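You operate a simulated robot arm through the tools that you are given. There is no shell and no other tool. Be economical: measure what you need, move in short steps, check, and stop when the job is done.

You are at the controls of a simulated two-armed robot. One attempt, no reset.

JOB
Pick up the 10 mm rivet box from the assembly bench with one hand, pass it to the other hand and put it on the glue bench. Set down upright: rivet box.

The check looks at the end state, three seconds after you hand in, the way a careful person would. Anything else that was tipped, shoved, dropped, spilled or broken makes it a failure.

ROBOT AND FRAMES
Two 7-joint arms with two-finger parallel grippers on one trunk, on a base that drives. Base frame: it is fixed to the floor where the robot stands at the start and does not move with it; the origin is under the middle of the robot, x ahead of it, y to its left, z up; the surface under the hand at the start is at about z = 850. Lengths are in mm, angles in degrees, forces in N, time in s.
The left shoulder is at the start at [42, 101, 1136], the right one opposite. With the tool pointing down near the work surface each hand reaches from about 220 to 520 mm from the robot's upright axis, wherever it stands, measured 20 degrees to its own side. Places, roughly: glue bench [-200, 2500, 800]. Payload 2.4 kg a hand.
Tool frame (each hand has its own): the origin (TCP) lies between the finger pads and is the grasp point; the fingertips stand 24 mm ahead of it; z points along the fingers, y is the line along which they close. The gripper opens to 68 mm. The fingers are 17 mm wide and 10 mm thick; the gripper's body (40 by 70 mm) begins 41 mm behind the TCP.
Orientation is that of the tool frame in the base frame, as a unit quaternion [w, x, y, z]. With the fingers straight down and closing along the base's y, the tool's x points along the base's -x, its y along +y and its z along -z.

CONTROLS
- The arms move only by the tool send_rows. It takes "left_moves", "right_moves" or both (then of equal length, played together; a hand with none holds still); each is a list of rows, each a list of 7 numbers: the opening in per cent of the stroke, from 0 (shut) to 100 (fully open), then the shift along the tool's x, y, z in mm, then the turn, a rotation vector about the tool's x, y, z in degrees. In form: [[gripper, tx, ty, tz, rx, ry, rz], ...]. A call has 1 to 12 rows; each row shifts and turns the commanded pose from where the row before left it, along the tool's axes as they then stand. Each row takes 0.2 s and may step no farther than 50 mm and 8.6 degrees from the row before; otherwise, or with a gripper value out of range, the whole call is refused. Where a pose cannot be reached the arm comes as near as it can. A force on the tool above 40 N (or 10 N above the force at the start of the call, whichever is more), or a blocked arm, ends the call early, and 0.2 s more pass. The fingers move at their own pace (about 72 mm/s each) and stop on an object; they squeeze with about 28 N. The grip force told is the motor's: it shows also when the fingers shut on nothing. Time passes only in rows, and 0.2 s behind the last, so rows that do not move let the fingers close. It gives the time, the measured TCP pose, the force on the tool (base axes), the opening and the grip force at its end, in the units of the frame above (readings bear some noise), with the torque about the TCP (base axes, N m) and any sound that the robot's microphone picked up.
- Cameras (640 x 400 px; columns grow to the right, rows downward): "scene" is now at [119.7, -38.4, 1298.4]; the picture's right is [-0.44, -0.90, 0.00], its down [-0.47, 0.23, -0.85] and it looks along [0.77, -0.38, -0.52] (base axes); focal length 251 px, centre (320, 200). "left" rides on the left gripper at [84, -11, -75] in its tool frame; the picture's right is [0.13, 0.99, 0.00], its down [-0.60, 0.08, -0.79] and it looks along [-0.79, 0.10, 0.61] (tool axes); focal length 251 px, centre (320, 200). "right" rides on the right gripper at [84, 11, -75] in its tool frame; the picture's right is [-0.13, 0.99, 0.00], its down [-0.60, -0.08, -0.79] and it looks along [-0.79, -0.10, 0.61] (tool axes); focal length 251 px, centre (320, 200). There is no depth. A picture from a camera that has moved, and an enlarged one, comes with that camera's place and axes in the base frame and with its lens.
- grab_frame(camera): a new picture of that camera. It takes no simulated time.
- lift_body(by): slides the trunk up (or, below 0, down) by that many mm; the arms and the scene camera ride with it, the base frame stays. It gives what a move gives, with no picture.
- base_move(legs): drives the robot by 1 to 6 legs, each [ahead, left, turn to the left] in mm, mm and degrees, along the robot's own axes; the way and the turn of a leg run together, so that a leg with both is an arc; at most 1500 mm and 180 degrees a leg. The arms and the cameras ride along, it lands a little off, and it stops where it bumps. It gives what a move gives.
- pan_tilt(pan, tilt): turns the head with the scene camera to pan (to the left, within 86 degrees either way) and tilt (down, from -29 to 69), counted from straight ahead of the robot. It gives what a move gives.
- close_up(camera, box): a new picture of the part [left, top, right, bottom] of that camera's present view, enlarged. It takes no simulated time.
- close_job(): hands the job in; it is judged then, once.

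Go step by step. Nothing tells you exact positions but the pictures and the camera data: compare them with the known pose of the tool, close in by small moves and look again before you grip or let go. The budget is 120 turns and 100 pictures, counting those below and the enlarged ones. Unless the task says otherwise, let go and move clear before handing in, and close with one line.

The tools are called as a command line: name --argument value ..., lists and objects as JSON in quotes. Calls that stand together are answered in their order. send_rows: Moves the arms, as the interface text tells. Its arguments: {"type":"object","properties":{"left_moves":{"type":"array","items":{"type":"array","items":{"type":"number"}}},"right_moves":{"type":"array","items":{"type":"array","items":{"type":"number"}}}},"required":[]} The other tools are called the same way: lift_body (by) slides the trunk up or down; base_move (legs) drives the base; pan_tilt (pan, tilt) turns the head that bears the scene camera; grab_frame (camera) takes a picture; close_up (camera, box) takes an enlarged picture of a part of a camera's view; close_job () hands the job in.

At the start:

```text
time_s: 0.0
left_eef_pos: [275.9, 14.2, 1152.0]
left_ee_rot: [-0.001, 0.0, 1.0, 0.0]
left_force: [0.5, -0.1, -0.3]
left_wrist_torque: [0.0, -0.01, 0.02]
left_width: 68.0
left_finger_force: 0.0
right_eef_pos: [233.0, -228.3, 1053.7]
right_ee_rot: [0.001, 0.0, 1.0, 0.0]
right_force: [0.2, 0.2, -0.5]
right_wrist_torque: [-0.02, 0.01, -0.01]
right_width: 67.9
right_finger_force: 0.0
trunk travel left (down, up): [-350.0, 500.0]
robot x, y, heading: [1.7, 2.8, 0.1]
head pan, tilt: [-26.3, 31.3]
```

scene: 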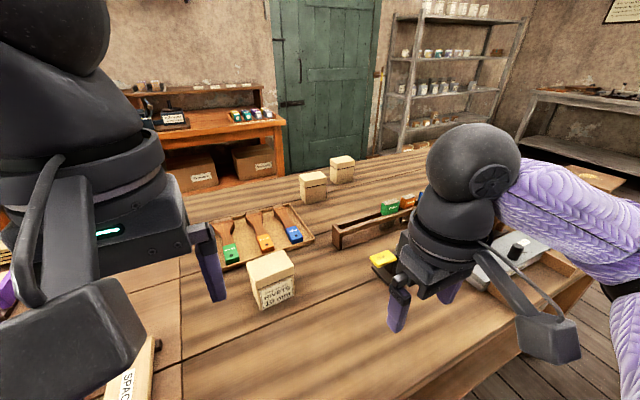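
right: 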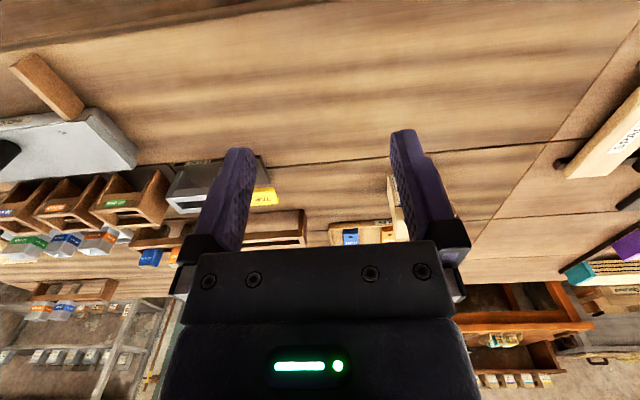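
left: 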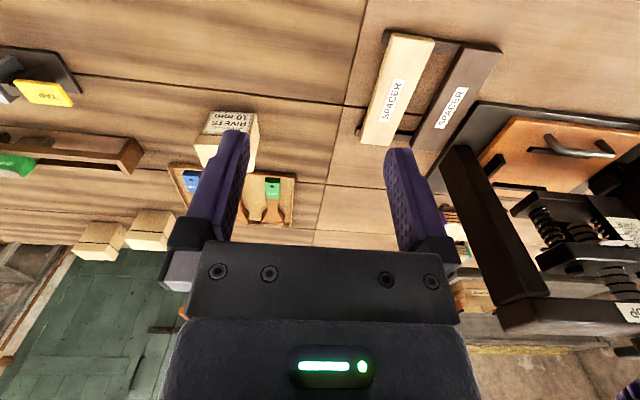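

The nearest box on the bench reads "RIVETS 10 mm" and sits at roughly [470, -75, 850]; two other boxes stand farther back. I'll look at them enlarged to confirm which one is meant and get its geometry.

close_up --camera "scene" --box '[220, 140, 380, 320]'

close_up --camera "left" --box '[60, 80, 320, 270]'

```text
2.22 times, centred on (300, 230) of scene
camera zoom: at [119.7, -38.4, 1298.4], right [-0.44, -0.9, 0.0], down [-0.47, 0.23, -0.85], along [0.77, -0.38, -0.52], focal length 557 px, centre (364, 133)
```

zoom: 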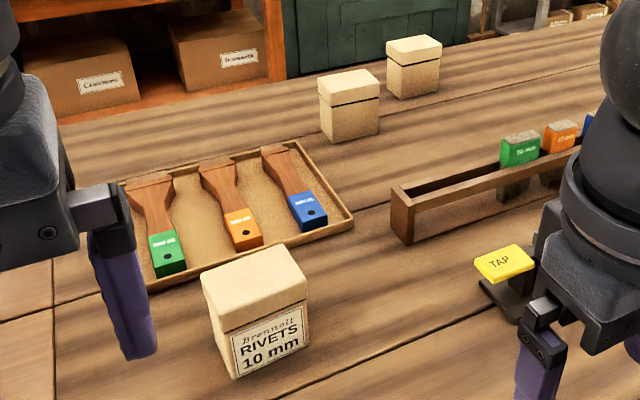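

```text
2.11 times, centred on (190, 175) of left
camera zoom: at [191.3, 3.6, 1226.7], right [-0.13, 0.99, 0.0], down [0.6, 0.08, 0.79], along [0.79, 0.1, -0.61], focal length 529 px, centre (594, 253)
```

zoom: 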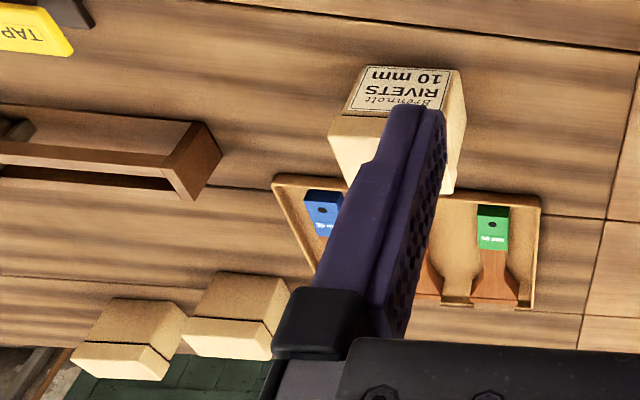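

The 10 mm box is confirmed: about 54 mm deep along x, 75 mm wide along y and 80 mm tall, centred near [482, -108]. It can only be gripped across x, so I'll pick it with the right hand tilted about 30° from the right, leaving the left half of the faces free for the left hand. First I'll yaw both hands by 90° so the cameras face outward, and spread the arms.

send_rows --right_moves '[[100, 0, 0, 0, 0, 0, -8.2], [100, 0, 0, 0, 0, 0, -8.2], [100, 0, 0, 0, 0, 0, -8.2], [100, 0, 0, 0, 0, 0, -8.2], [100, 0, 0, 0, 0, 0, -8.2], [100, 0, 0, 0, 0, 0, -8.2], [100, 0, 0, 0, 0, 0, -8.2], [100, 0, 0, 0, 0, 0, -8.2], [100, 0, 0, 0, 0, 0, -8.2], [100, 0, 0, 0, 0, 0, -8.2], [100, 0, 0, 0, 0, 0, -8], [100, 0, 0, 0, 0, 0, 0]]' --left_moves '[[100, 0, 25, 0, 0, 0, 0], [100, 0, 25, 0, 0, 0, 0], [100, 0, 25, 0, 0, 0, 0], [100, 0, 25, 0, 0, 0, 0], [100, 0, 25, 0, 0, 0, 0], [100, 0, 25, 0, 0, 0, 0], [100, 0, 0, 0, 0, 0, 0], [100, 0, 0, 0, 0, 0, 0], [100, 0, 0, 0, 0, 0, 0], [100, 0, 0, 0, 0, 0, 0], [100, 0, 0, 0, 0, 0, 0], [100, 0, 0, 0, 0, 0, 0]]'

```text
time_s: 1.7
left_eef_pos: [275.3, 164.2, 1152.6]
left_ee_rot: [-0.001, 0.0, 1.0, 0.001]
left_force: [-0.8, 0.1, -0.4]
left_wrist_torque: [0.02, 0.01, 0.0]
left_width: 68.0
left_finger_force: 0.1
right_eef_pos: [234.2, -226.6, 1055.1]
right_ee_rot: [0.003, -0.487, 0.873, 0.003]
right_force: [-0.8, 1.8, -1.2]
right_wrist_torque: [-0.07, -0.14, -0.14]
right_width: 68.4
right_finger_force: 0.1
trunk travel left (down, up): [-350.0, 500.0]
robot x, y, heading: [0.1, -3.9, 0.1]
head pan, tilt: [-26.3, 31.3]
stopped in row 8 (right hand): the force on the tool passed its limit at 84 N (the readings are from after the stop); the commanded pose is now the measured one
```

The right hand stopped after turning about 58°, because something touched. I'll look before moving on.

grab_frame --camera "scene"

grab_frame --camera "right"

```text
94 pictures are left
camera scene: at [119.6, -38.1, 1298.5], right [-0.44, -0.9, 0.0], down [-0.47, 0.23, -0.85], along [0.77, -0.38, -0.52], focal length 251 px, centre (320, 200)
```

scene: 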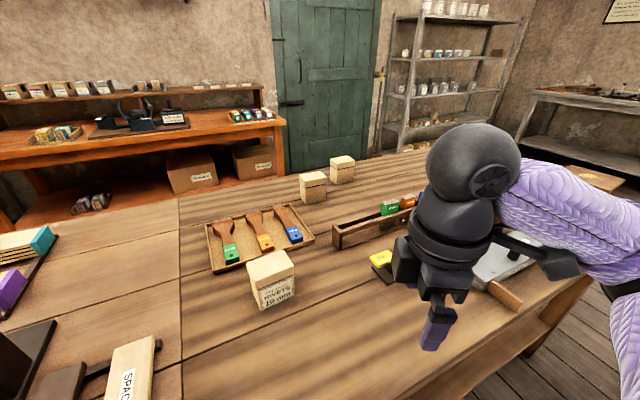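

```text
93 pictures are left
camera right: at [180.4, -291.2, 1128.3], right [-0.77, 0.63, 0.0], down [0.38, 0.46, 0.8], along [0.5, 0.62, -0.6], focal length 251 px, centre (320, 200)
```

right: 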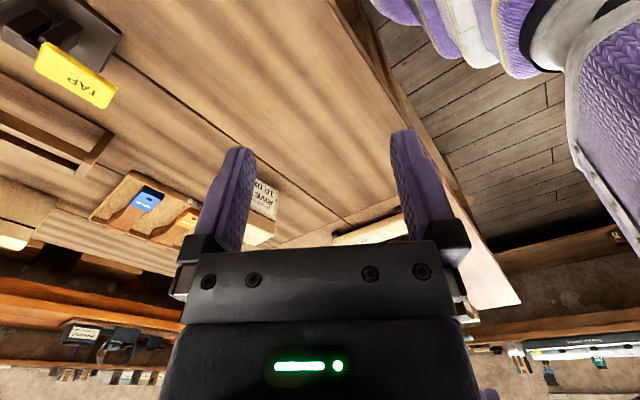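

The wrist camera bracket most likely touched the right forearm while the hand was tucked close to the body. I'll turn back, extend the hand forward so the forearm points ahead, and then turn again in steps.

send_rows --right_moves '[[100, 0, 0, 0, 0, 0, 8.3], [100, 0, 0, 0, 0, 0, 8.3], [100, 0, 0, 0, 0, 0, 8.3], [100, 0, 0, 0, 0, 0, 8.3], [100, 0, 0, 0, 0, 0, 8.3], [100, 0, 0, 0, 0, 0, 8.3], [100, 0, 0, 0, 0, 0, 8.3], [100, -40, 10, -5, 0, 0, 0], [100, -40, 10, -5, 0, 0, 0], [100, -40, 10, -5, 0, 0, 0], [100, -40, 10, -5, 0, 0, 0], [100, -30, 0, 0, 0, 0, 0]]'

send_rows --right_moves '[[100, 0, 0, 0, 0, 0, -8.2], [100, 0, 0, 0, 0, 0, -8.2], [100, 0, 0, 0, 0, 0, -8.2], [100, 0, 0, 0, 0, 0, -8.2], [100, 0, 0, 0, 0, 0, -8.2], [100, 0, 0, 0, 0, 0, -8.2], [100, 0, 0, 0, 0, 0, 0]]'

grab_frame --camera "scene"

```text
time_s: 4.3
left_eef_pos: [275.2, 164.6, 1152.6]
left_ee_rot: [-0.001, 0.0, 1.0, 0.001]
left_force: [-0.7, -0.2, 0.0]
left_wrist_torque: [-0.01, -0.01, 0.02]
left_width: 68.1
left_finger_force: 0.1
right_eef_pos: [423.9, -185.4, 1075.2]
right_ee_rot: [0.002, -0.002, 1.0, 0.004]
right_force: [0.1, -0.2, 0.1]
right_wrist_torque: [-0.02, 0.01, -0.02]
right_width: 68.0
right_finger_force: 0.1
trunk travel left (down, up): [-350.0, 500.0]
robot x, y, heading: [1.8, 0.7, 0.4]
head pan, tilt: [-26.3, 31.3]
```

```text
time_s: 5.4
left_eef_pos: [275.5, 163.8, 1150.9]
left_ee_rot: [-0.001, 0.0, 1.0, 0.001]
left_force: [0.1, 0.0, -0.4]
left_wrist_torque: [0.01, 0.0, 0.03]
left_width: 68.0
left_finger_force: 0.0
right_eef_pos: [425.1, -184.6, 1075.6]
right_ee_rot: [0.007, -0.285, 0.958, 0.005]
right_force: [-0.3, 2.4, -1.0]
right_wrist_torque: [-0.11, -0.08, -0.22]
right_width: 68.1
right_finger_force: 0.1
trunk travel left (down, up): [-350.0, 500.0]
robot x, y, heading: [0.6, -3.4, 0.1]
head pan, tilt: [-26.3, 31.3]
stopped in row 5 (right hand): the force on the tool passed its limit at 85 N (the readings are from after the stop); the commanded pose is now the measured one
```

```text
92 pictures are left
camera scene: at [119.8, -38.2, 1298.4], right [-0.44, -0.9, 0.0], down [-0.47, 0.23, -0.85], along [0.77, -0.38, -0.52], focal length 251 px, centre (320, 200)
```

scene: 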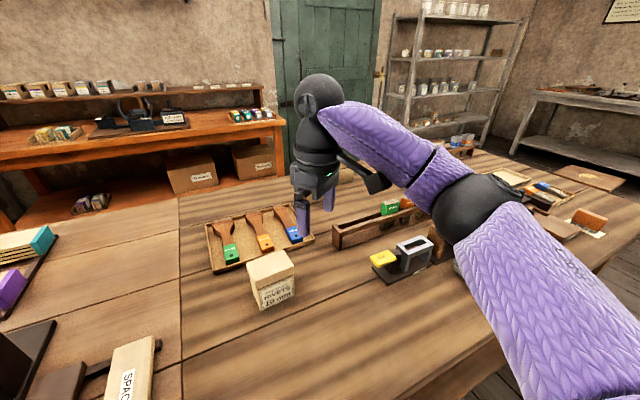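

The forearm lies on the hand's right, so I'll turn the wrist the other way, with the camera to the left or forward. While the hand is empty I'll also test whether a 180° yaw can be reached, for the handover.

send_rows --right_moves '[[100, 0, 0, 0, 0, 0, 8.3], [100, 0, 0, 0, 0, 0, 8.3], [100, 0, 0, 0, 0, 0, 8.3], [100, 0, 0, 0, 0, 0, 8.3], [100, 0, 0, 0, 0, 0, 8.3], [100, 0, 0, 0, 0, 0, 8.3], [100, 0, 0, 0, 0, 0, 8.3], [100, 0, 0, 0, 0, 0, 8.3], [100, 0, 0, 0, 0, 0, 8.3], [100, 0, 0, 0, 0, 0, 8.3], [100, 0, 0, 0, 0, 0, 8.3], [100, 0, 0, 0, 0, 0, 8.3]]'

send_rows --right_moves '[[100, 0, 0, 0, 0, 0, 8.3], [100, 0, 0, 0, 0, 0, 8.3], [100, 0, 0, 0, 0, 0, 8.3], [100, 0, 0, 0, 0, 0, 8.3], [100, 0, 0, 0, 0, 0, 8.3], [100, 0, 0, 0, 0, 0, 8.3], [100, 0, 0, 0, 0, 0, 8.3], [100, 0, 0, 0, 0, 0, 8.3], [100, 0, 0, 0, 0, 0, 8.3], [100, 0, 0, 0, 0, 0, 8.3], [100, 0, 0, 0, 0, 0, 8.3], [100, 0, 0, 0, 0, 0, 8.3]]'

grab_frame --camera "scene"

```text
time_s: 8.0
left_eef_pos: [275.3, 164.2, 1151.5]
left_ee_rot: [-0.001, 0.0, 1.0, 0.0]
left_force: [-0.1, -0.4, 0.5]
left_wrist_torque: [-0.01, -0.02, 0.01]
left_width: 68.0
left_finger_force: 0.1
right_eef_pos: [424.8, -183.9, 1076.0]
right_ee_rot: [0.0, 0.549, 0.836, 0.01]
right_force: [0.3, 0.2, -0.4]
right_wrist_torque: [0.0, 0.01, -0.01]
right_width: 67.9
right_finger_force: 0.1
trunk travel left (down, up): [-350.0, 500.0]
robot x, y, heading: [1.1, -2.4, 0.1]
head pan, tilt: [-26.3, 31.3]
```

```text
time_s: 10.6
left_eef_pos: [276.3, 162.8, 1151.3]
left_ee_rot: [-0.001, 0.0, 1.0, 0.0]
left_force: [0.1, -0.4, 0.5]
left_wrist_torque: [-0.02, 0.02, 0.01]
left_width: 68.1
left_finger_force: 0.1
right_eef_pos: [468.9, -240.7, 1057.0]
right_ee_rot: [-0.011, 0.989, 0.148, -0.002]
right_force: [-1.3, 0.7, -0.3]
right_wrist_torque: [0.02, 0.01, -0.01]
right_width: 68.2
right_finger_force: 0.1
right hand out of reach, approached as far as the arm can: row 9, 10, 11, 12
trunk travel left (down, up): [-350.0, 500.0]
robot x, y, heading: [-1.6, -0.0, 0.2]
head pan, tilt: [-26.3, 31.3]
```

```text
91 pictures are left
camera scene: at [119.9, -38.4, 1298.4], right [-0.44, -0.9, 0.0], down [-0.47, 0.23, -0.85], along [0.77, -0.38, -0.52], focal length 251 px, centre (320, 200)
```

scene: 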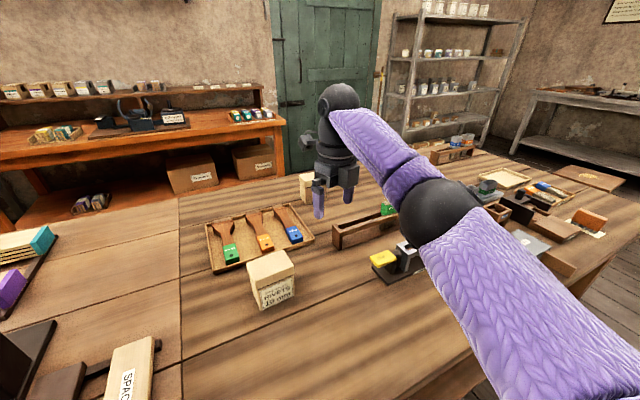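

Top-down with opposite cameras would cross the arms, so I'll have both hands approach low from opposite sides instead, about 60° from vertical with cameras up. The right hand takes the box low and the left takes it high. I'm turning the right hand back to a +90° yaw.

send_rows --right_moves '[[100, 0, 0, 0, 0, 0, -8.5], [100, 0, 0, 0, 0, 0, -8.5], [100, 0, 0, 0, 0, 0, -8.5], [100, 0, 0, 0, 0, 0, -8.5], [100, 0, 0, 0, 0, 0, -8.5], [100, 0, 0, 0, 0, 0, -8.5], [100, 0, 0, 0, 0, 0, -8.5], [100, 0, 0, 0, 0, 0, -8.5], [100, 0, 0, 0, 0, 0, -7], [100, 0, 0, 0, 0, 0, 0]]'

```text
time_s: 12.8
left_eef_pos: [274.8, 164.4, 1152.0]
left_ee_rot: [-0.001, 0.001, 1.0, 0.0]
left_force: [-0.6, -0.5, -0.4]
left_wrist_torque: [-0.01, 0.01, -0.01]
left_width: 67.9
left_finger_force: 0.1
right_eef_pos: [470.0, -242.9, 1057.3]
right_ee_rot: [-0.012, 0.694, 0.72, 0.005]
right_force: [-0.2, -0.3, -0.5]
right_wrist_torque: [-0.01, -0.01, 0.01]
right_width: 68.1
right_finger_force: 0.1
trunk travel left (down, up): [-350.0, 500.0]
robot x, y, heading: [1.3, 0.0, -0.0]
head pan, tilt: [-26.3, 31.3]
```

Yaw is about 88°. Now I'll tilt the right hand by 58° and turn the left hand to yaw -90° at the same time.

send_rows --right_moves '[[100, 0, 0, 0, 0, 8.3, 0], [100, 0, 0, 0, 0, 8.3, 0], [100, 0, 0, 0, 0, 8.3, 0], [100, 0, 0, 0, 0, 8.3, 0], [100, 0, 0, 0, 0, 8.3, 0], [100, 0, 0, 0, 0, 8.3, 0], [100, 0, 0, 0, 0, 8.3, 0], [100, 0, 0, 0, 0, 0, 0], [100, 0, 0, 0, 0, 0, 0], [100, 0, 0, 0, 0, 0, 0], [100, 0, 0, 0, 0, 0, 0]]' --left_moves '[[100, 0, 0, 0, 0, 0, -8.2], [100, 0, 0, 0, 0, 0, -8.2], [100, 0, 0, 0, 0, 0, -8.2], [100, 0, 0, 0, 0, 0, -8.2], [100, 0, 0, 0, 0, 0, -8.2], [100, 0, 0, 0, 0, 0, -8.2], [100, 0, 0, 0, 0, 0, -8.2], [100, 0, 0, 0, 0, 0, -8.2], [100, 0, 0, 0, 0, 0, -8.2], [100, 0, 0, 0, 0, 0, -8.2], [100, 0, 0, 0, 0, 0, -8]]'

grab_frame --camera "scene"

grab_frame --camera "right"

```text
time_s: 15.2
left_eef_pos: [276.3, 164.0, 1152.3]
left_ee_rot: [0.0, 0.708, -0.706, 0.0]
left_force: [-0.4, -0.6, 0.5]
left_wrist_torque: [0.01, 0.0, 0.0]
left_width: 68.5
left_finger_force: 0.0
right_eef_pos: [444.0, -239.3, 1060.6]
right_ee_rot: [-0.359, 0.604, 0.624, 0.342]
right_force: [0.3, 0.6, -0.7]
right_wrist_torque: [0.0, 0.0, -0.01]
right_width: 68.0
right_finger_force: 0.0
right hand out of reach, approached as far as the arm can: row 4, 5, 6, 7
trunk travel left (down, up): [-350.0, 500.0]
robot x, y, heading: [-2.2, -1.7, 0.1]
head pan, tilt: [-26.3, 31.3]
```

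```text
90 pictures are left
camera scene: at [119.8, -38.3, 1298.4], right [-0.44, -0.9, 0.0], down [-0.47, 0.23, -0.85], along [0.77, -0.38, -0.52], focal length 251 px, centre (320, 200)
```

scene: 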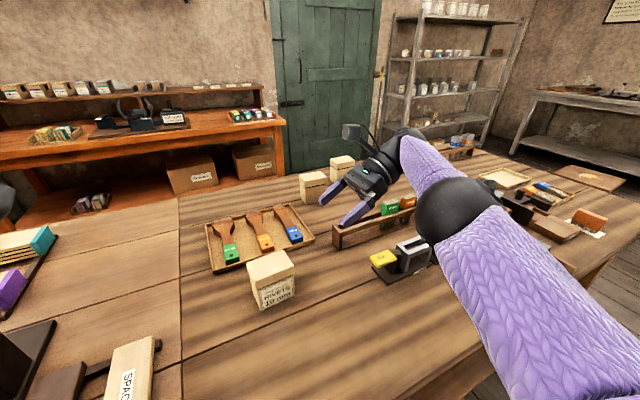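

```text
89 pictures are left
camera right: at [456.1, -259.4, 1170.4], right [0.99, -0.03, -0.12], down [-0.04, -0.99, -0.12], along [-0.11, 0.12, -0.99], focal length 251 px, centre (320, 200)
```

right: 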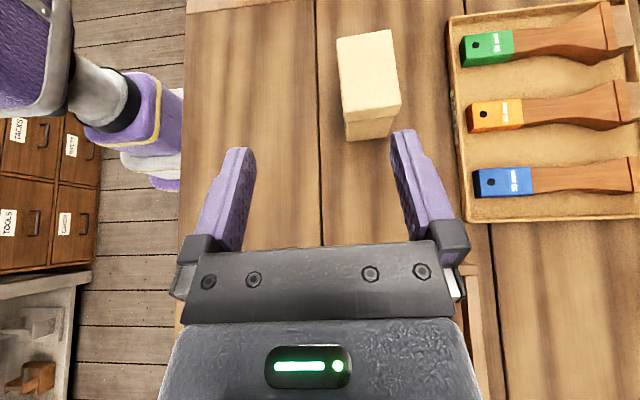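

The right camera gives a clean overhead view: the box top runs x 452–510, y -62 to -148, centre about [482, -106], yaw within about 3°. The tilted right hand is short of reach, so I'll slide the base 110 mm to the right along the bench edge, which is at x≈234.

base_move --legs '[[0, -110, 0]]'

send_rows --right_moves '[[100, 0, 8, 0, 0, 4, 0], [100, 0, 8, 0, 0, 4, 0], [100, 0, 8, 0, 0, 4, 0], [100, 0, 8, 0, 0, 0, 0], [100, 0, 0, 0, 0, 0, 0]]'

grab_frame --camera "right"

```text
time_s: 16.4
left_eef_pos: [275.1, 52.9, 1152.3]
left_ee_rot: [-0.001, 0.708, -0.706, -0.001]
left_force: [-0.1, 0.0, -0.2]
left_wrist_torque: [0.05, 0.0, 0.01]
left_width: 68.0
left_finger_force: 0.0
right_eef_pos: [441.8, -349.8, 1060.4]
right_ee_rot: [-0.359, 0.604, 0.624, 0.341]
right_force: [0.1, 1.0, -1.2]
right_wrist_torque: [0.01, 0.02, -0.01]
right_width: 68.0
right_finger_force: 0.0
trunk travel left (down, up): [-350.0, 500.0]
robot x, y, heading: [-1.3, -108.4, -0.0]
head pan, tilt: [-26.3, 31.3]
```

```text
time_s: 17.6
left_eef_pos: [275.8, 54.6, 1152.1]
left_ee_rot: [-0.001, -0.707, 0.707, 0.001]
left_force: [-0.1, -0.8, 0.2]
left_wrist_torque: [0.02, 0.03, 0.03]
left_width: 68.3
left_finger_force: 0.1
right_eef_pos: [438.9, -343.9, 1048.6]
right_ee_rot: [-0.401, 0.58, 0.597, 0.383]
right_force: [-0.1, 0.9, 1.1]
right_wrist_torque: [-0.03, -0.01, 0.0]
right_width: 67.7
right_finger_force: 0.0
right hand out of reach, approached as far as the arm can: row 1, 2, 3, 4
trunk travel left (down, up): [-350.0, 500.0]
robot x, y, heading: [-0.8, -110.4, -0.1]
head pan, tilt: [-26.3, 31.3]
```

```text
88 pictures are left
camera right: at [452.5, -379.1, 1153.7], right [0.99, -0.02, -0.13], down [-0.05, -0.97, -0.25], along [-0.12, 0.26, -0.96], focal length 251 px, centre (320, 200)
```

right: 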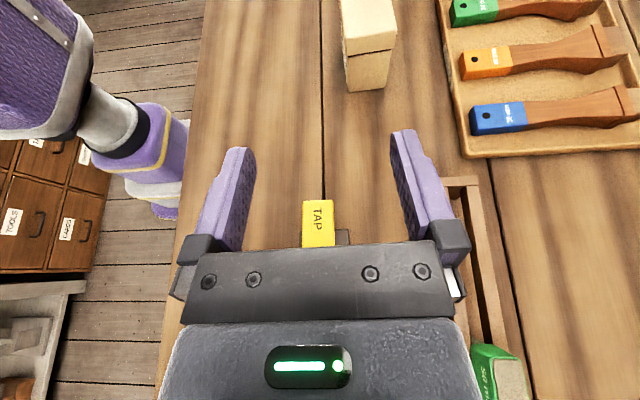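

The view shows the reading "out of reach" at 67° of tilt. I'll back off to about 50°, which keeps the forearm clear of the tape dispenser, and move to a pre-grasp point about 100 mm short of the box along the tool axis.

send_rows --right_moves '[[100, 0, 0, 0, 0, -8.4, 0], [100, 0, 0, 0, 0, -8.4, 0], [100, 3, 10, 33, 0, 0, 0], [100, 3, 10, 33, 0, 0, 0], [100, 3, 10, 33, 0, 0, 0], [100, 3, 10, 33, 0, 0, 0], [100, 3, 9, 33, 0, 0, 0], [100, 0, 0, 0, 0, 0, 0]]'

grab_frame --camera "right"

grab_frame --camera "scene"

```text
time_s: 19.4
left_eef_pos: [275.4, 54.1, 1152.2]
left_ee_rot: [0.001, 0.707, -0.707, -0.001]
left_force: [0.0, 0.2, -0.2]
left_wrist_torque: [-0.02, 0.03, 0.01]
left_width: 68.2
left_finger_force: 0.0
right_eef_pos: [488.2, -211.4, 956.3]
right_ee_rot: [-0.31, 0.629, 0.649, 0.295]
right_force: [-0.6, -0.1, -0.1]
right_wrist_torque: [0.0, -0.01, 0.01]
right_width: 67.9
right_finger_force: 0.0
right hand out of reach, approached as far as the arm can: row 2, 3, 7
trunk travel left (down, up): [-350.0, 500.0]
robot x, y, heading: [-0.3, -109.3, -0.1]
head pan, tilt: [-26.3, 31.3]
```

```text
87 pictures are left
camera right: at [500.0, -214.3, 1067.3], right [0.99, -0.05, -0.11], down [-0.04, -1.0, 0.04], along [-0.11, -0.03, -0.99], focal length 251 px, centre (320, 200)
```

right: 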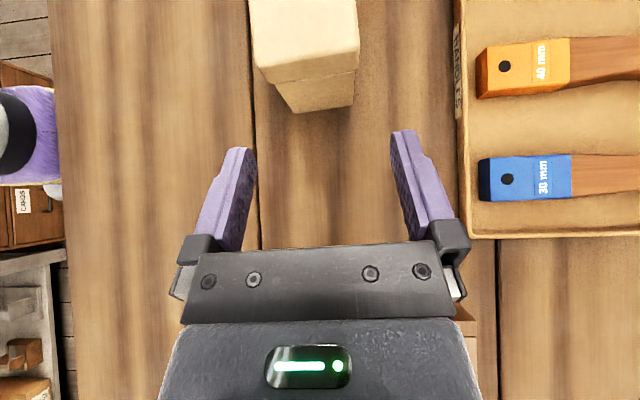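

```text
86 pictures are left
camera scene: at [119.7, -147.6, 1298.4], right [-0.44, -0.9, 0.0], down [-0.47, 0.23, -0.85], along [0.77, -0.38, -0.52], focal length 251 px, centre (320, 200)
```

scene: 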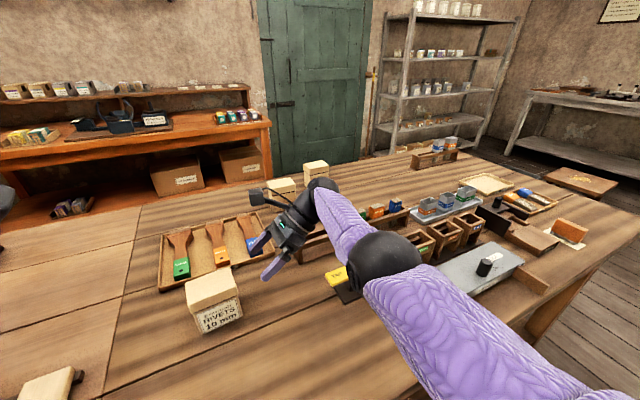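

From the new view the box spans x 455–509, with its right face at y≈-142 and its centre near [482, -104]. I'll target the TCP at [482, -125, 895] and advance most of the way along the tool axis, then check.

send_rows --right_moves '[[100, 7, -3, 0, 0, 0, 0], [100, 0, 0, 25, 0, 0, 0], [100, 0, 0, 25, 0, 0, 0], [100, 0, 0, 15, 0, 0, 0], [100, 0, 0, 0, 0, 0, 0]]'

grab_frame --camera "right"

grab_frame --camera "scene"

```text
time_s: 20.6
left_eef_pos: [275.0, 53.6, 1151.8]
left_ee_rot: [-0.001, -0.707, 0.708, 0.001]
left_force: [0.0, -0.6, 0.9]
left_wrist_torque: [0.0, -0.05, -0.01]
left_width: 68.0
left_finger_force: 0.0
right_eef_pos: [482.0, -157.1, 920.0]
right_ee_rot: [-0.31, 0.629, 0.649, 0.295]
right_force: [0.2, 0.8, 0.6]
right_wrist_torque: [0.01, -0.01, -0.04]
right_width: 68.0
right_finger_force: 0.2
trunk travel left (down, up): [-350.0, 500.0]
robot x, y, heading: [1.7, -109.4, 0.0]
head pan, tilt: [-26.3, 31.3]
```

```text
85 pictures are left
camera right: at [494.3, -159.8, 1031.3], right [0.99, -0.05, -0.11], down [-0.04, -1.0, 0.04], along [-0.11, -0.03, -0.99], focal length 251 px, centre (320, 200)
```

right: 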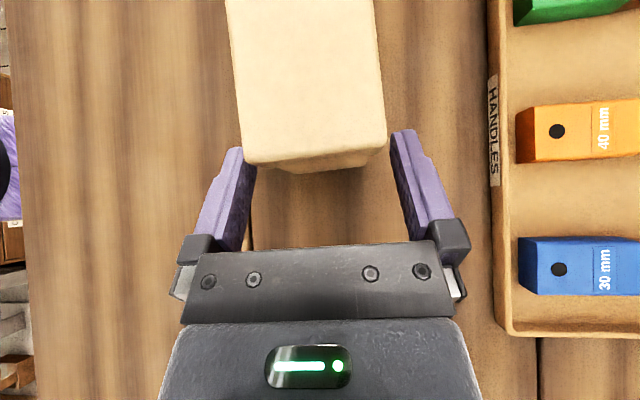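

```text
84 pictures are left
camera scene: at [119.7, -147.6, 1298.4], right [-0.44, -0.9, 0.0], down [-0.47, 0.23, -0.85], along [0.77, -0.38, -0.52], focal length 251 px, centre (320, 200)
```

scene: 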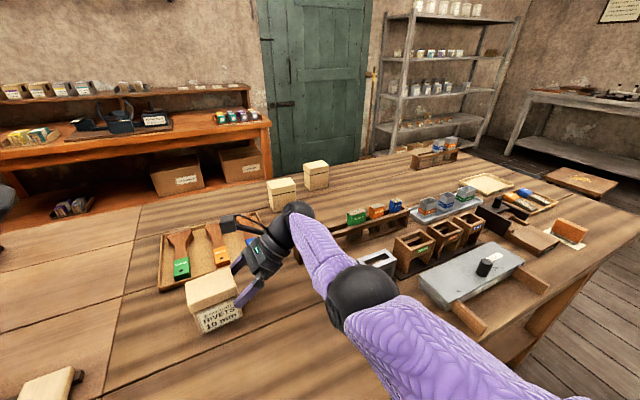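

The box sits centred between the fingers with about 4–5 mm to spare on each side and its yaw matches. I'll advance the last 40 mm and check before closing.

send_rows --right_moves '[[100, 0, 0, 14, 0, 0, 0], [100, 0, 0, 14, 0, 0, 0], [100, 0, 0, 12, 0, 0, 0], [100, 0, 0, 0, 0, 0, 0]]'

grab_frame --camera "right"

grab_frame --camera "scene"

```text
time_s: 21.6
left_eef_pos: [276.4, 53.9, 1152.1]
left_ee_rot: [-0.001, -0.707, 0.708, 0.001]
left_force: [0.9, 0.3, -0.7]
left_wrist_torque: [0.02, 0.01, 0.01]
left_width: 68.0
left_finger_force: 0.0
right_eef_pos: [477.8, -126.2, 894.8]
right_ee_rot: [-0.309, 0.63, 0.649, 0.295]
right_force: [-0.7, -1.0, -0.4]
right_wrist_torque: [0.05, 0.02, 0.04]
right_width: 68.0
right_finger_force: 0.0
trunk travel left (down, up): [-350.0, 500.0]
robot x, y, heading: [-4.2, -112.6, -0.0]
head pan, tilt: [-26.3, 31.3]
```

```text
83 pictures are left
camera right: at [491.3, -129.3, 1006.3], right [0.99, -0.05, -0.11], down [-0.05, -1.0, 0.04], along [-0.11, -0.03, -0.99], focal length 251 px, centre (320, 200)
```

right: 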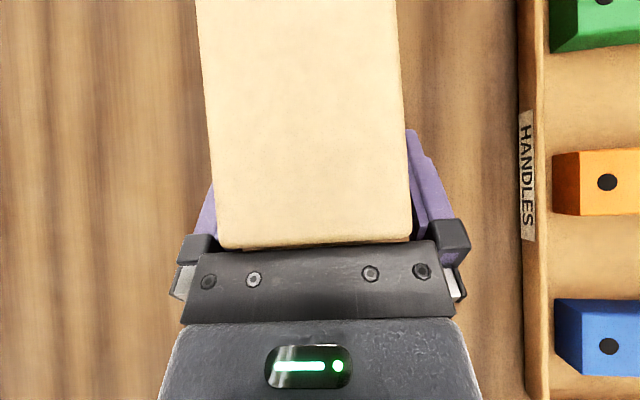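

```text
82 pictures are left
camera scene: at [119.7, -147.7, 1298.4], right [-0.44, -0.9, 0.0], down [-0.47, 0.23, -0.85], along [0.77, -0.38, -0.52], focal length 251 px, centre (320, 200)
```

scene: 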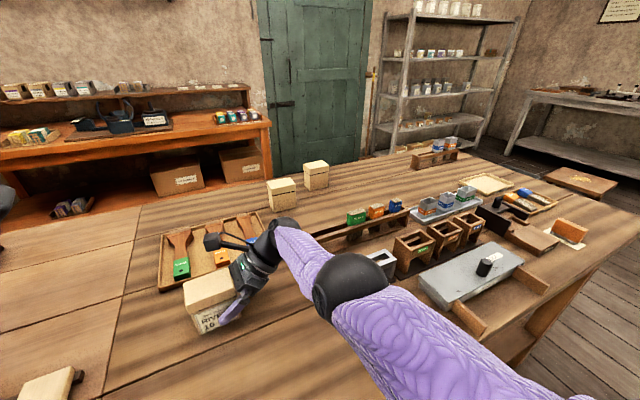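

The fingers straddle the box cleanly, so I'm closing the grip.

send_rows --right_moves '[[60, 0, 0, 0, 0, 0, 0], [0, 0, 0, 0, 0, 0, 0], [0, 0, 0, 0, 0, 0, 0], [0, 0, 0, 0, 0, 0, 0]]'

grab_frame --camera "right"

```text
time_s: 22.6
left_eef_pos: [276.2, 53.8, 1151.5]
left_ee_rot: [0.001, 0.707, -0.707, -0.001]
left_force: [0.7, -0.4, 0.0]
left_wrist_torque: [-0.01, 0.01, 0.01]
left_width: 67.9
left_finger_force: 0.1
right_eef_pos: [478.6, -126.5, 895.3]
right_ee_rot: [-0.309, 0.629, 0.649, 0.296]
right_force: [0.6, -0.1, 0.7]
right_wrist_torque: [0.04, -0.15, -0.06]
right_width: 54.9
right_finger_force: 28.0
trunk travel left (down, up): [-350.0, 500.0]
robot x, y, heading: [0.6, -106.9, 0.2]
head pan, tilt: [-26.3, 31.3]
```

```text
81 pictures are left
camera right: at [491.5, -129.3, 1006.4], right [0.99, -0.05, -0.11], down [-0.05, -1.0, 0.04], along [-0.11, -0.03, -0.99], focal length 251 px, centre (320, 200)
```

right: 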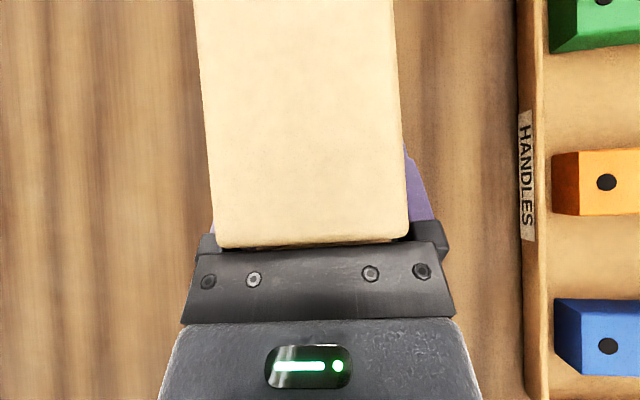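

The grip is at 54.9 mm with 28 N. Now a small straight lift to test it.

send_rows --right_moves '[[0, 7.7, 0, -6.3, 0, 0, 0], [0, 11.6, 0, -9.5, 0, 0, 0], [0, 11.6, 0, -9.5, 0, 0, 0], [0, 0, 0, 0, 0, 0, 0]]'

grab_frame --camera "scene"

grab_frame --camera "right"

```text
time_s: 23.6
left_eef_pos: [276.3, 54.1, 1151.3]
left_ee_rot: [0.0, -0.706, 0.708, 0.001]
left_force: [-0.1, -0.4, -0.1]
left_wrist_torque: [0.01, 0.01, 0.0]
left_width: 67.8
left_finger_force: 0.1
right_eef_pos: [487.1, -127.6, 933.9]
right_ee_rot: [-0.31, 0.63, 0.649, 0.293]
right_force: [-0.3, 0.0, -3.4]
right_wrist_torque: [-0.07, 0.03, 0.01]
right_width: 55.1
right_finger_force: 27.5
right hand out of reach, approached as far as the arm can: row 3
trunk travel left (down, up): [-350.0, 500.0]
robot x, y, heading: [0.3, -109.7, -0.1]
head pan, tilt: [-26.3, 31.3]
```

```text
80 pictures are left
camera scene: at [120.0, -147.5, 1298.4], right [-0.44, -0.9, 0.0], down [-0.47, 0.23, -0.85], along [0.77, -0.38, -0.52], focal length 251 px, centre (320, 200)
```

scene: 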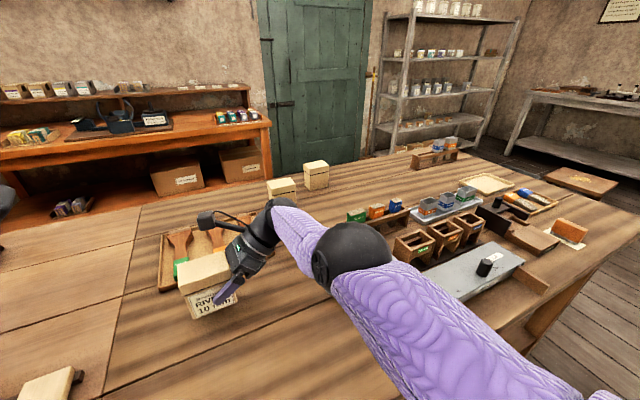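

```text
79 pictures are left
camera right: at [499.3, -129.1, 1044.9], right [0.99, -0.05, -0.11], down [-0.04, -1.0, 0.04], along [-0.11, -0.03, -0.99], focal length 251 px, centre (320, 200)
```

right: 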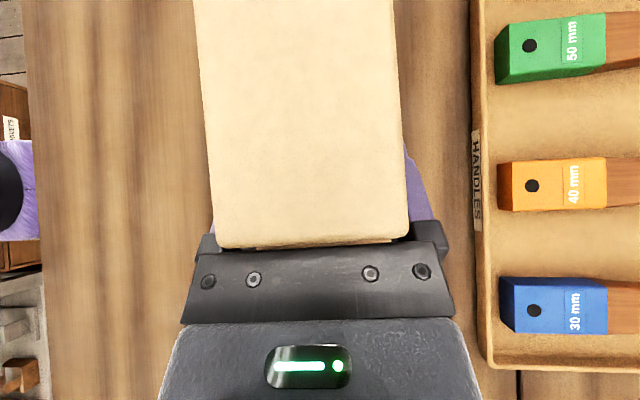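

The box is held firmly, weighing about 3.4 N, with no slip. I'll bring it back and up to the handover point in front of the chest, around x 385, z 1035.

send_rows --right_moves '[[0, 5, -17, -4, 0, 0, 0], [0, 13, -17, -10.5, 0, 0, 0], [0, 13, -17, -10.5, 0, 0, 0], [0, 13, -17, -10.5, 0, 0, 0], [0, 13, -17, -10.5, 0, 0, 0], [0, 13, -17, -10.5, 0, 0, 0], [0, 10, 0, -8, 0, 0, 0], [0, 0, 0, 0, 0, 0, 0]]'

send_rows --left_moves '[[100, 0, 0, 0, 0, 0, 0], [100, -30, 0, 0, 0, 0, 0], [100, -30, 0, 0, 0, 0, 0], [100, -30, 0, 0, 0, 0, 0], [100, -30, 0, 0, 0, 0, 0], [100, -20, 0, 0, 0, 0, 0], [100, 0, 0, 0, 0, 0, 0]]'

pan_tilt --pan 0 --tilt 35

grab_frame --camera "scene"

```text
time_s: 25.4
left_eef_pos: [275.6, 55.4, 1151.8]
left_ee_rot: [0.0, -0.706, 0.708, 0.001]
left_force: [0.6, 0.0, -0.1]
left_wrist_torque: [-0.04, -0.02, -0.01]
left_width: 67.8
left_finger_force: 0.0
right_eef_pos: [496.8, -124.6, 1020.7]
right_ee_rot: [-0.31, 0.629, 0.65, 0.293]
right_force: [0.0, -0.7, -3.0]
right_wrist_torque: [-0.1, -0.01, 0.0]
right_width: 54.9
right_finger_force: 27.7
right hand out of reach, approached as far as the arm can: row 1, 2, 3, 4, 5, 6
trunk travel left (down, up): [-350.0, 500.0]
robot x, y, heading: [1.7, -109.6, 0.1]
head pan, tilt: [-26.3, 31.3]
```

```text
time_s: 27.0
left_eef_pos: [276.2, 193.0, 1152.2]
left_ee_rot: [0.0, -0.707, 0.707, 0.001]
left_force: [0.2, 0.7, 0.4]
left_wrist_torque: [0.02, 0.02, -0.04]
left_width: 68.0
left_finger_force: 0.1
right_eef_pos: [497.6, -124.0, 1020.2]
right_ee_rot: [-0.31, 0.629, 0.65, 0.294]
right_force: [-0.4, 1.1, -3.7]
right_wrist_torque: [-0.1, 0.0, -0.01]
right_width: 54.7
right_finger_force: 27.8
trunk travel left (down, up): [-350.0, 500.0]
robot x, y, heading: [0.4, -109.9, -0.1]
head pan, tilt: [-26.3, 31.3]
```

```text
time_s: 27.9
left_eef_pos: [275.4, 194.0, 1151.8]
left_ee_rot: [0.0, -0.707, 0.707, 0.0]
left_force: [0.0, 0.0, 0.0]
left_wrist_torque: [0.0, 0.01, -0.02]
left_width: 68.2
left_finger_force: 0.1
right_eef_pos: [496.3, -122.7, 1020.6]
right_ee_rot: [-0.31, 0.63, 0.649, 0.294]
right_force: [-0.7, 0.1, -3.4]
right_wrist_torque: [-0.12, 0.0, 0.01]
right_width: 55.2
right_finger_force: 28.2
trunk travel left (down, up): [-350.0, 500.0]
robot x, y, heading: [1.4, -106.6, -0.0]
head pan, tilt: [0.0, 35.0]
```

```text
78 pictures are left
camera scene: at [127.5, -107.8, 1292.7], right [0.0, -1.0, 0.0], down [-0.57, 0.0, -0.82], along [0.82, 0.0, -0.57], focal length 251 px, centre (320, 200)
```

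scene: 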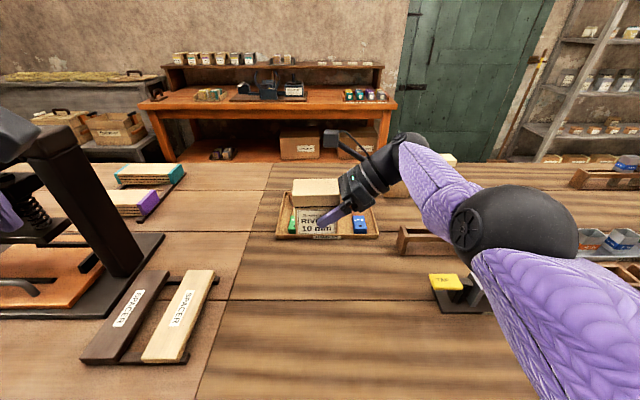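

The right arm cannot come nearer with this tilt, and the tall press on the left (y≈300, up to about z 1160) would crowd the left arm here. Backing away from the bench for the handover looks better, so I'll check the surroundings on both sides first.

pan_tilt --pan 84 --tilt 25

grab_frame --camera "scene"

pan_tilt --pan -84 --tilt 35

grab_frame --camera "scene"

```text
time_s: 29.4
left_eef_pos: [275.9, 193.3, 1152.0]
left_ee_rot: [0.001, 0.708, -0.707, -0.001]
left_force: [-0.7, -1.0, 0.0]
left_wrist_torque: [-0.01, -0.02, 0.02]
left_width: 67.8
left_finger_force: 0.1
right_eef_pos: [496.6, -123.0, 1020.3]
right_ee_rot: [-0.31, 0.629, 0.649, 0.294]
right_force: [-0.7, 0.0, -3.5]
right_wrist_torque: [-0.09, -0.01, 0.05]
right_width: 54.9
right_finger_force: 28.0
trunk travel left (down, up): [-350.0, 500.0]
robot x, y, heading: [2.1, -111.2, -0.1]
head pan, tilt: [84.0, 25.0]
```

```text
77 pictures are left
camera scene: at [49.2, -16.1, 1308.5], right [0.99, -0.11, 0.0], down [-0.05, -0.42, -0.91], along [0.1, 0.9, -0.42], focal length 251 px, centre (320, 200)
```

scene: 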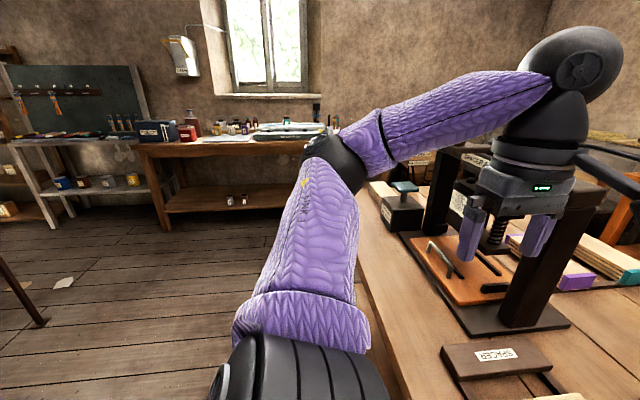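

```text
time_s: 32.0
left_eef_pos: [277.0, 193.3, 1151.6]
left_ee_rot: [0.001, 0.707, -0.707, 0.0]
left_force: [-0.5, -0.8, -0.6]
left_wrist_torque: [-0.02, 0.03, 0.01]
left_width: 67.9
left_finger_force: 0.1
right_eef_pos: [497.0, -123.6, 1019.8]
right_ee_rot: [-0.31, 0.629, 0.65, 0.294]
right_force: [0.1, -0.6, -4.3]
right_wrist_torque: [-0.08, 0.01, -0.02]
right_width: 54.9
right_finger_force: 27.9
trunk travel left (down, up): [-350.0, 500.0]
robot x, y, heading: [-0.4, -110.0, -0.2]
head pan, tilt: [-84.0, 35.0]
```

```text
76 pictures are left
camera scene: at [48.6, -195.3, 1292.7], right [-0.99, -0.1, 0.0], down [-0.06, 0.57, -0.82], along [0.09, -0.81, -0.57], focal length 251 px, centre (320, 200)
```

scene: 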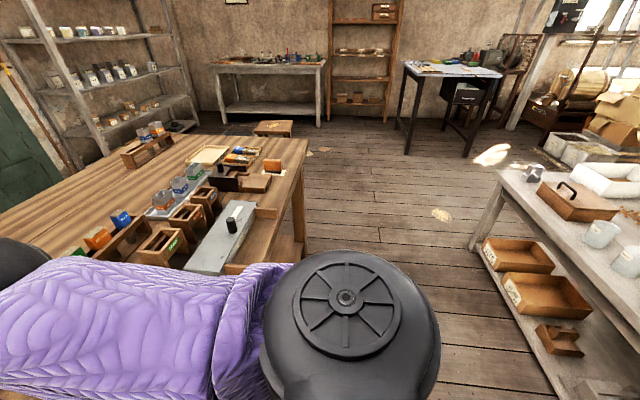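

The aisle behind is clear for about 350 mm, and to the left it is open all the way to the glue bench by the window. I'll back up a little and turn left 90° with the box held high, then do the handover in the open aisle facing the glue bench.

base_move --legs '[[-90, 0, 0], [0, 0, 45], [0, 0, 45]]'

pan_tilt --pan 0 --tilt 25

grab_frame --camera "scene"

```text
time_s: 37.2
left_eef_pos: [-393.9, 165.4, 1152.4]
left_ee_rot: [0.001, 1.0, 0.0, 0.0]
left_force: [-0.3, -1.3, -0.3]
left_wrist_torque: [-0.01, 0.0, 0.0]
left_width: 68.1
left_finger_force: 0.0
right_eef_pos: [-75.6, 387.8, 1019.8]
right_ee_rot: [-0.428, -0.016, 0.904, -0.012]
right_force: [0.3, 0.0, -3.1]
right_wrist_torque: [0.01, -0.1, 0.0]
right_width: 54.9
right_finger_force: 28.5
trunk travel left (down, up): [-350.0, 500.0]
robot x, y, heading: [-91.7, -108.9, 90.0]
head pan, tilt: [-84.0, 35.0]
```

```text
time_s: 38.8
left_eef_pos: [-393.9, 165.3, 1152.6]
left_ee_rot: [0.001, 1.0, 0.0, 0.0]
left_force: [0.4, 0.5, 0.3]
left_wrist_torque: [-0.02, 0.0, -0.01]
left_width: 67.9
left_finger_force: 0.1
right_eef_pos: [-76.8, 387.0, 1020.0]
right_ee_rot: [-0.427, -0.016, 0.904, -0.012]
right_force: [-0.1, 0.1, -4.4]
right_wrist_torque: [0.01, -0.08, -0.01]
right_width: 54.6
right_finger_force: 27.7
trunk travel left (down, up): [-350.0, 500.0]
robot x, y, heading: [-92.8, -107.9, 90.1]
head pan, tilt: [0.0, 25.0]
```

```text
75 pictures are left
camera scene: at [-90.7, 24.1, 1308.4], right [1.0, 0.0, 0.0], down [0.0, -0.42, -0.91], along [0.0, 0.91, -0.42], focal length 251 px, centre (320, 200)
```

scene: 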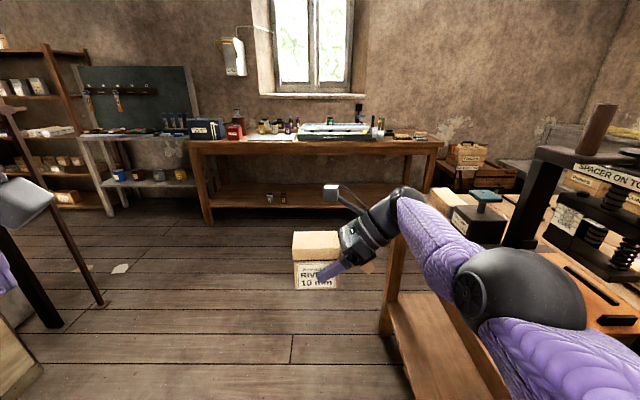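

The robot now faces the glue bench with the box held upright in free air. I'll bring the left hand forward and tilt it 55° toward the box, still well clear of it.

send_rows --left_moves '[[100, 13.4, -33.4, 8.4, 0, 0, 0], [100, 13.4, -33.4, 8.4, 0, 0, 0], [100, 13.4, -33.4, 8.4, 0, 0, 0], [100, 13.4, -33.4, 8.4, 0, 0, 0], [100, 13.4, -33.4, 8.4, 0, 0, -2], [100, 0, 0, 0, 0, 8, 0], [100, 0, 0, 0, 0, 8, 0], [100, 0, 0, 0, 0, 8, 0], [100, 0, 0, 0, 0, 8, 0], [100, 0, 0, 0, 0, 8, 0], [100, 0, 0, 0, 0, 8, 0], [100, 0, 0, 0, 0, 7, 0]]'

grab_frame --camera "left"

grab_frame --camera "scene"

```text
time_s: 41.4
left_eef_pos: [-327.4, 332.3, 1109.9]
left_ee_rot: [-0.008, 0.886, 0.017, 0.462]
left_force: [-0.9, 0.9, -0.3]
left_wrist_torque: [0.02, -0.02, 0.05]
left_width: 68.1
left_finger_force: 0.0
right_eef_pos: [-77.3, 388.3, 1020.8]
right_ee_rot: [-0.426, -0.015, 0.904, -0.012]
right_force: [1.4, -0.5, -3.8]
right_wrist_torque: [0.02, -0.09, -0.01]
right_width: 54.8
right_finger_force: 28.1
trunk travel left (down, up): [-350.0, 500.0]
robot x, y, heading: [-89.5, -108.3, 90.0]
head pan, tilt: [0.0, 25.0]
```

```text
74 pictures are left
camera left: at [-342.0, 343.6, 1221.8], right [0.11, -0.99, 0.11], down [-0.99, -0.12, -0.04], along [0.05, -0.1, -0.99], focal length 251 px, centre (320, 200)
```

left: 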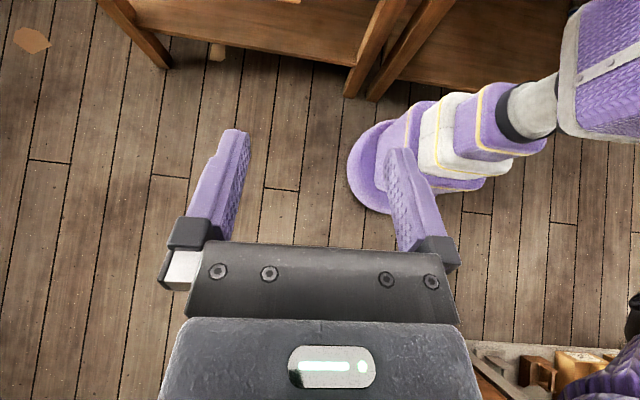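

```text
73 pictures are left
camera scene: at [-90.8, 24.3, 1308.4], right [1.0, 0.0, 0.0], down [0.0, -0.42, -0.91], along [0.0, 0.91, -0.42], focal length 251 px, centre (320, 200)
```

scene: 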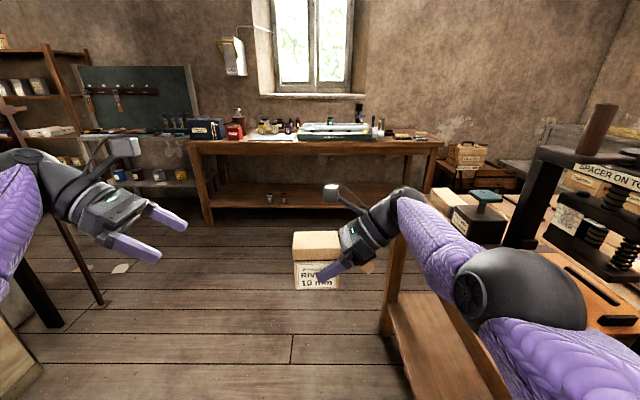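

The left hand reached the tilted pose fully. Now I'll move it to a pre-grasp 100 mm short of its target [-122, 388, 1039] on the upper-left part of the box.

send_rows --left_moves '[[100, 15.1, -12, 27.7, 0, 0, 0], [100, 15.1, -12, 27.7, 0, 0, 0], [100, 15.1, -12, 27.7, 0, 0, 0], [100, 15.1, -12, 27.7, 0, 0, 0], [100, 0, 0, 0, 0, 0, 0]]'

grab_frame --camera "left"

grab_frame --camera "scene"

```text
time_s: 42.6
left_eef_pos: [-204.1, 385.4, 1095.4]
left_ee_rot: [-0.009, 0.887, 0.018, 0.461]
left_force: [-0.2, 0.6, 0.2]
left_wrist_torque: [-0.01, -0.03, -0.04]
left_width: 68.3
left_finger_force: 0.0
right_eef_pos: [-75.5, 387.5, 1020.6]
right_ee_rot: [-0.428, -0.015, 0.904, -0.012]
right_force: [-0.3, -0.1, -3.5]
right_wrist_torque: [0.02, -0.07, -0.01]
right_width: 55.0
right_finger_force: 27.7
trunk travel left (down, up): [-350.0, 500.0]
robot x, y, heading: [-86.5, -106.6, 90.1]
head pan, tilt: [0.0, 25.0]
```

```text
72 pictures are left
camera left: at [-218.0, 397.0, 1206.9], right [0.11, -0.99, 0.11], down [-0.99, -0.12, -0.04], along [0.05, -0.1, -0.99], focal length 251 px, centre (320, 200)
```

left: 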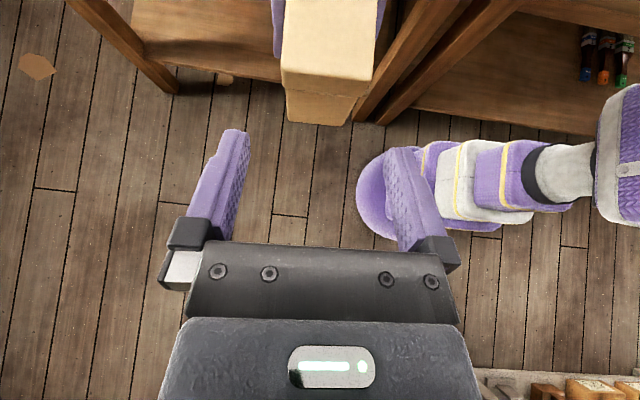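

```text
71 pictures are left
camera scene: at [-90.6, 24.3, 1308.4], right [1.0, 0.0, 0.0], down [0.0, -0.42, -0.91], along [0.0, 0.91, -0.42], focal length 251 px, centre (320, 200)
```

scene: 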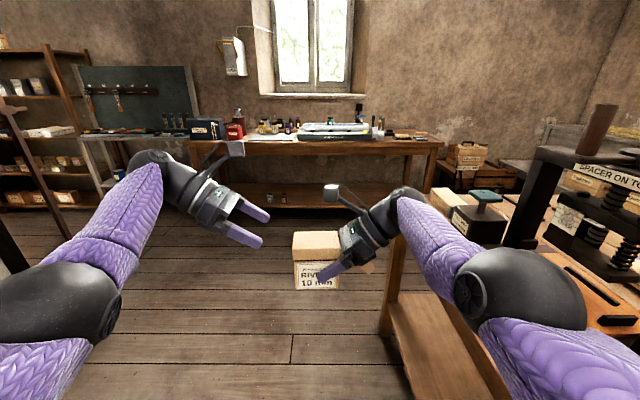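

The left view agrees: the box's left face is at x≈-132 and it spans y 357–414. I'll advance most of the way with a 2 mm lateral correction.

send_rows --left_moves '[[100, 3, 2, 20, 0, 0, 0], [100, 0, 0, 20, 0, 0, 0], [100, 0, 0, 20, 0, 0, 0], [100, 0, 0, 0, 0, 0, 0]]'

grab_frame --camera "left"

grab_frame --camera "scene"

```text
time_s: 43.6
left_eef_pos: [-153.3, 384.9, 1063.0]
left_ee_rot: [-0.007, 0.887, 0.017, 0.462]
left_force: [-0.7, -0.8, -0.6]
left_wrist_torque: [0.03, 0.01, 0.01]
left_width: 68.0
left_finger_force: 0.0
right_eef_pos: [-76.6, 388.9, 1020.2]
right_ee_rot: [-0.427, -0.016, 0.904, -0.012]
right_force: [1.1, -0.7, -3.8]
right_wrist_torque: [0.01, -0.09, 0.01]
right_width: 55.3
right_finger_force: 27.8
trunk travel left (down, up): [-350.0, 500.0]
robot x, y, heading: [-89.3, -108.6, 89.9]
head pan, tilt: [0.0, 25.0]
```

```text
70 pictures are left
camera left: at [-167.1, 396.3, 1175.0], right [0.11, -0.99, 0.11], down [-0.99, -0.12, -0.04], along [0.05, -0.1, -0.99], focal length 251 px, centre (320, 200)
```

left: 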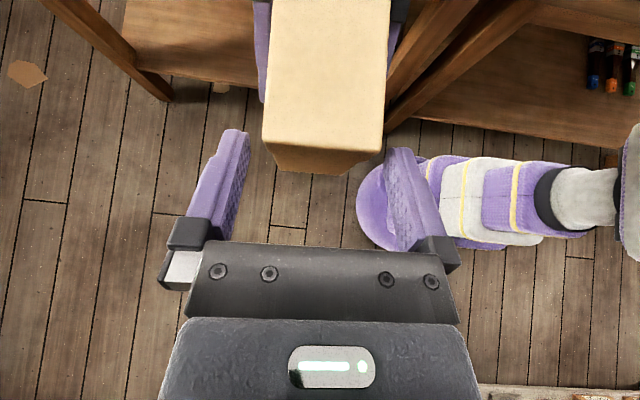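

```text
69 pictures are left
camera scene: at [-90.6, 24.3, 1308.4], right [1.0, 0.0, 0.0], down [0.0, -0.42, -0.91], along [0.0, 0.91, -0.42], focal length 251 px, centre (320, 200)
```

scene: 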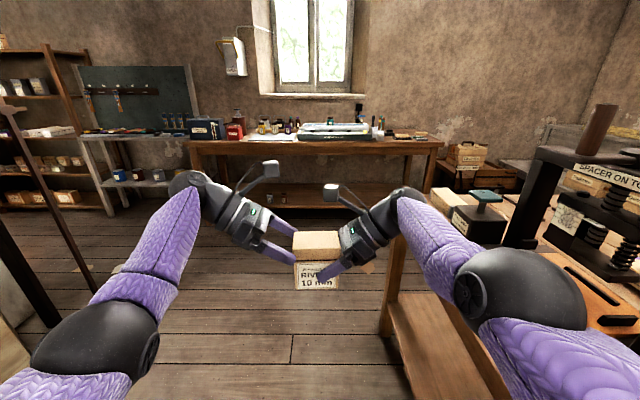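

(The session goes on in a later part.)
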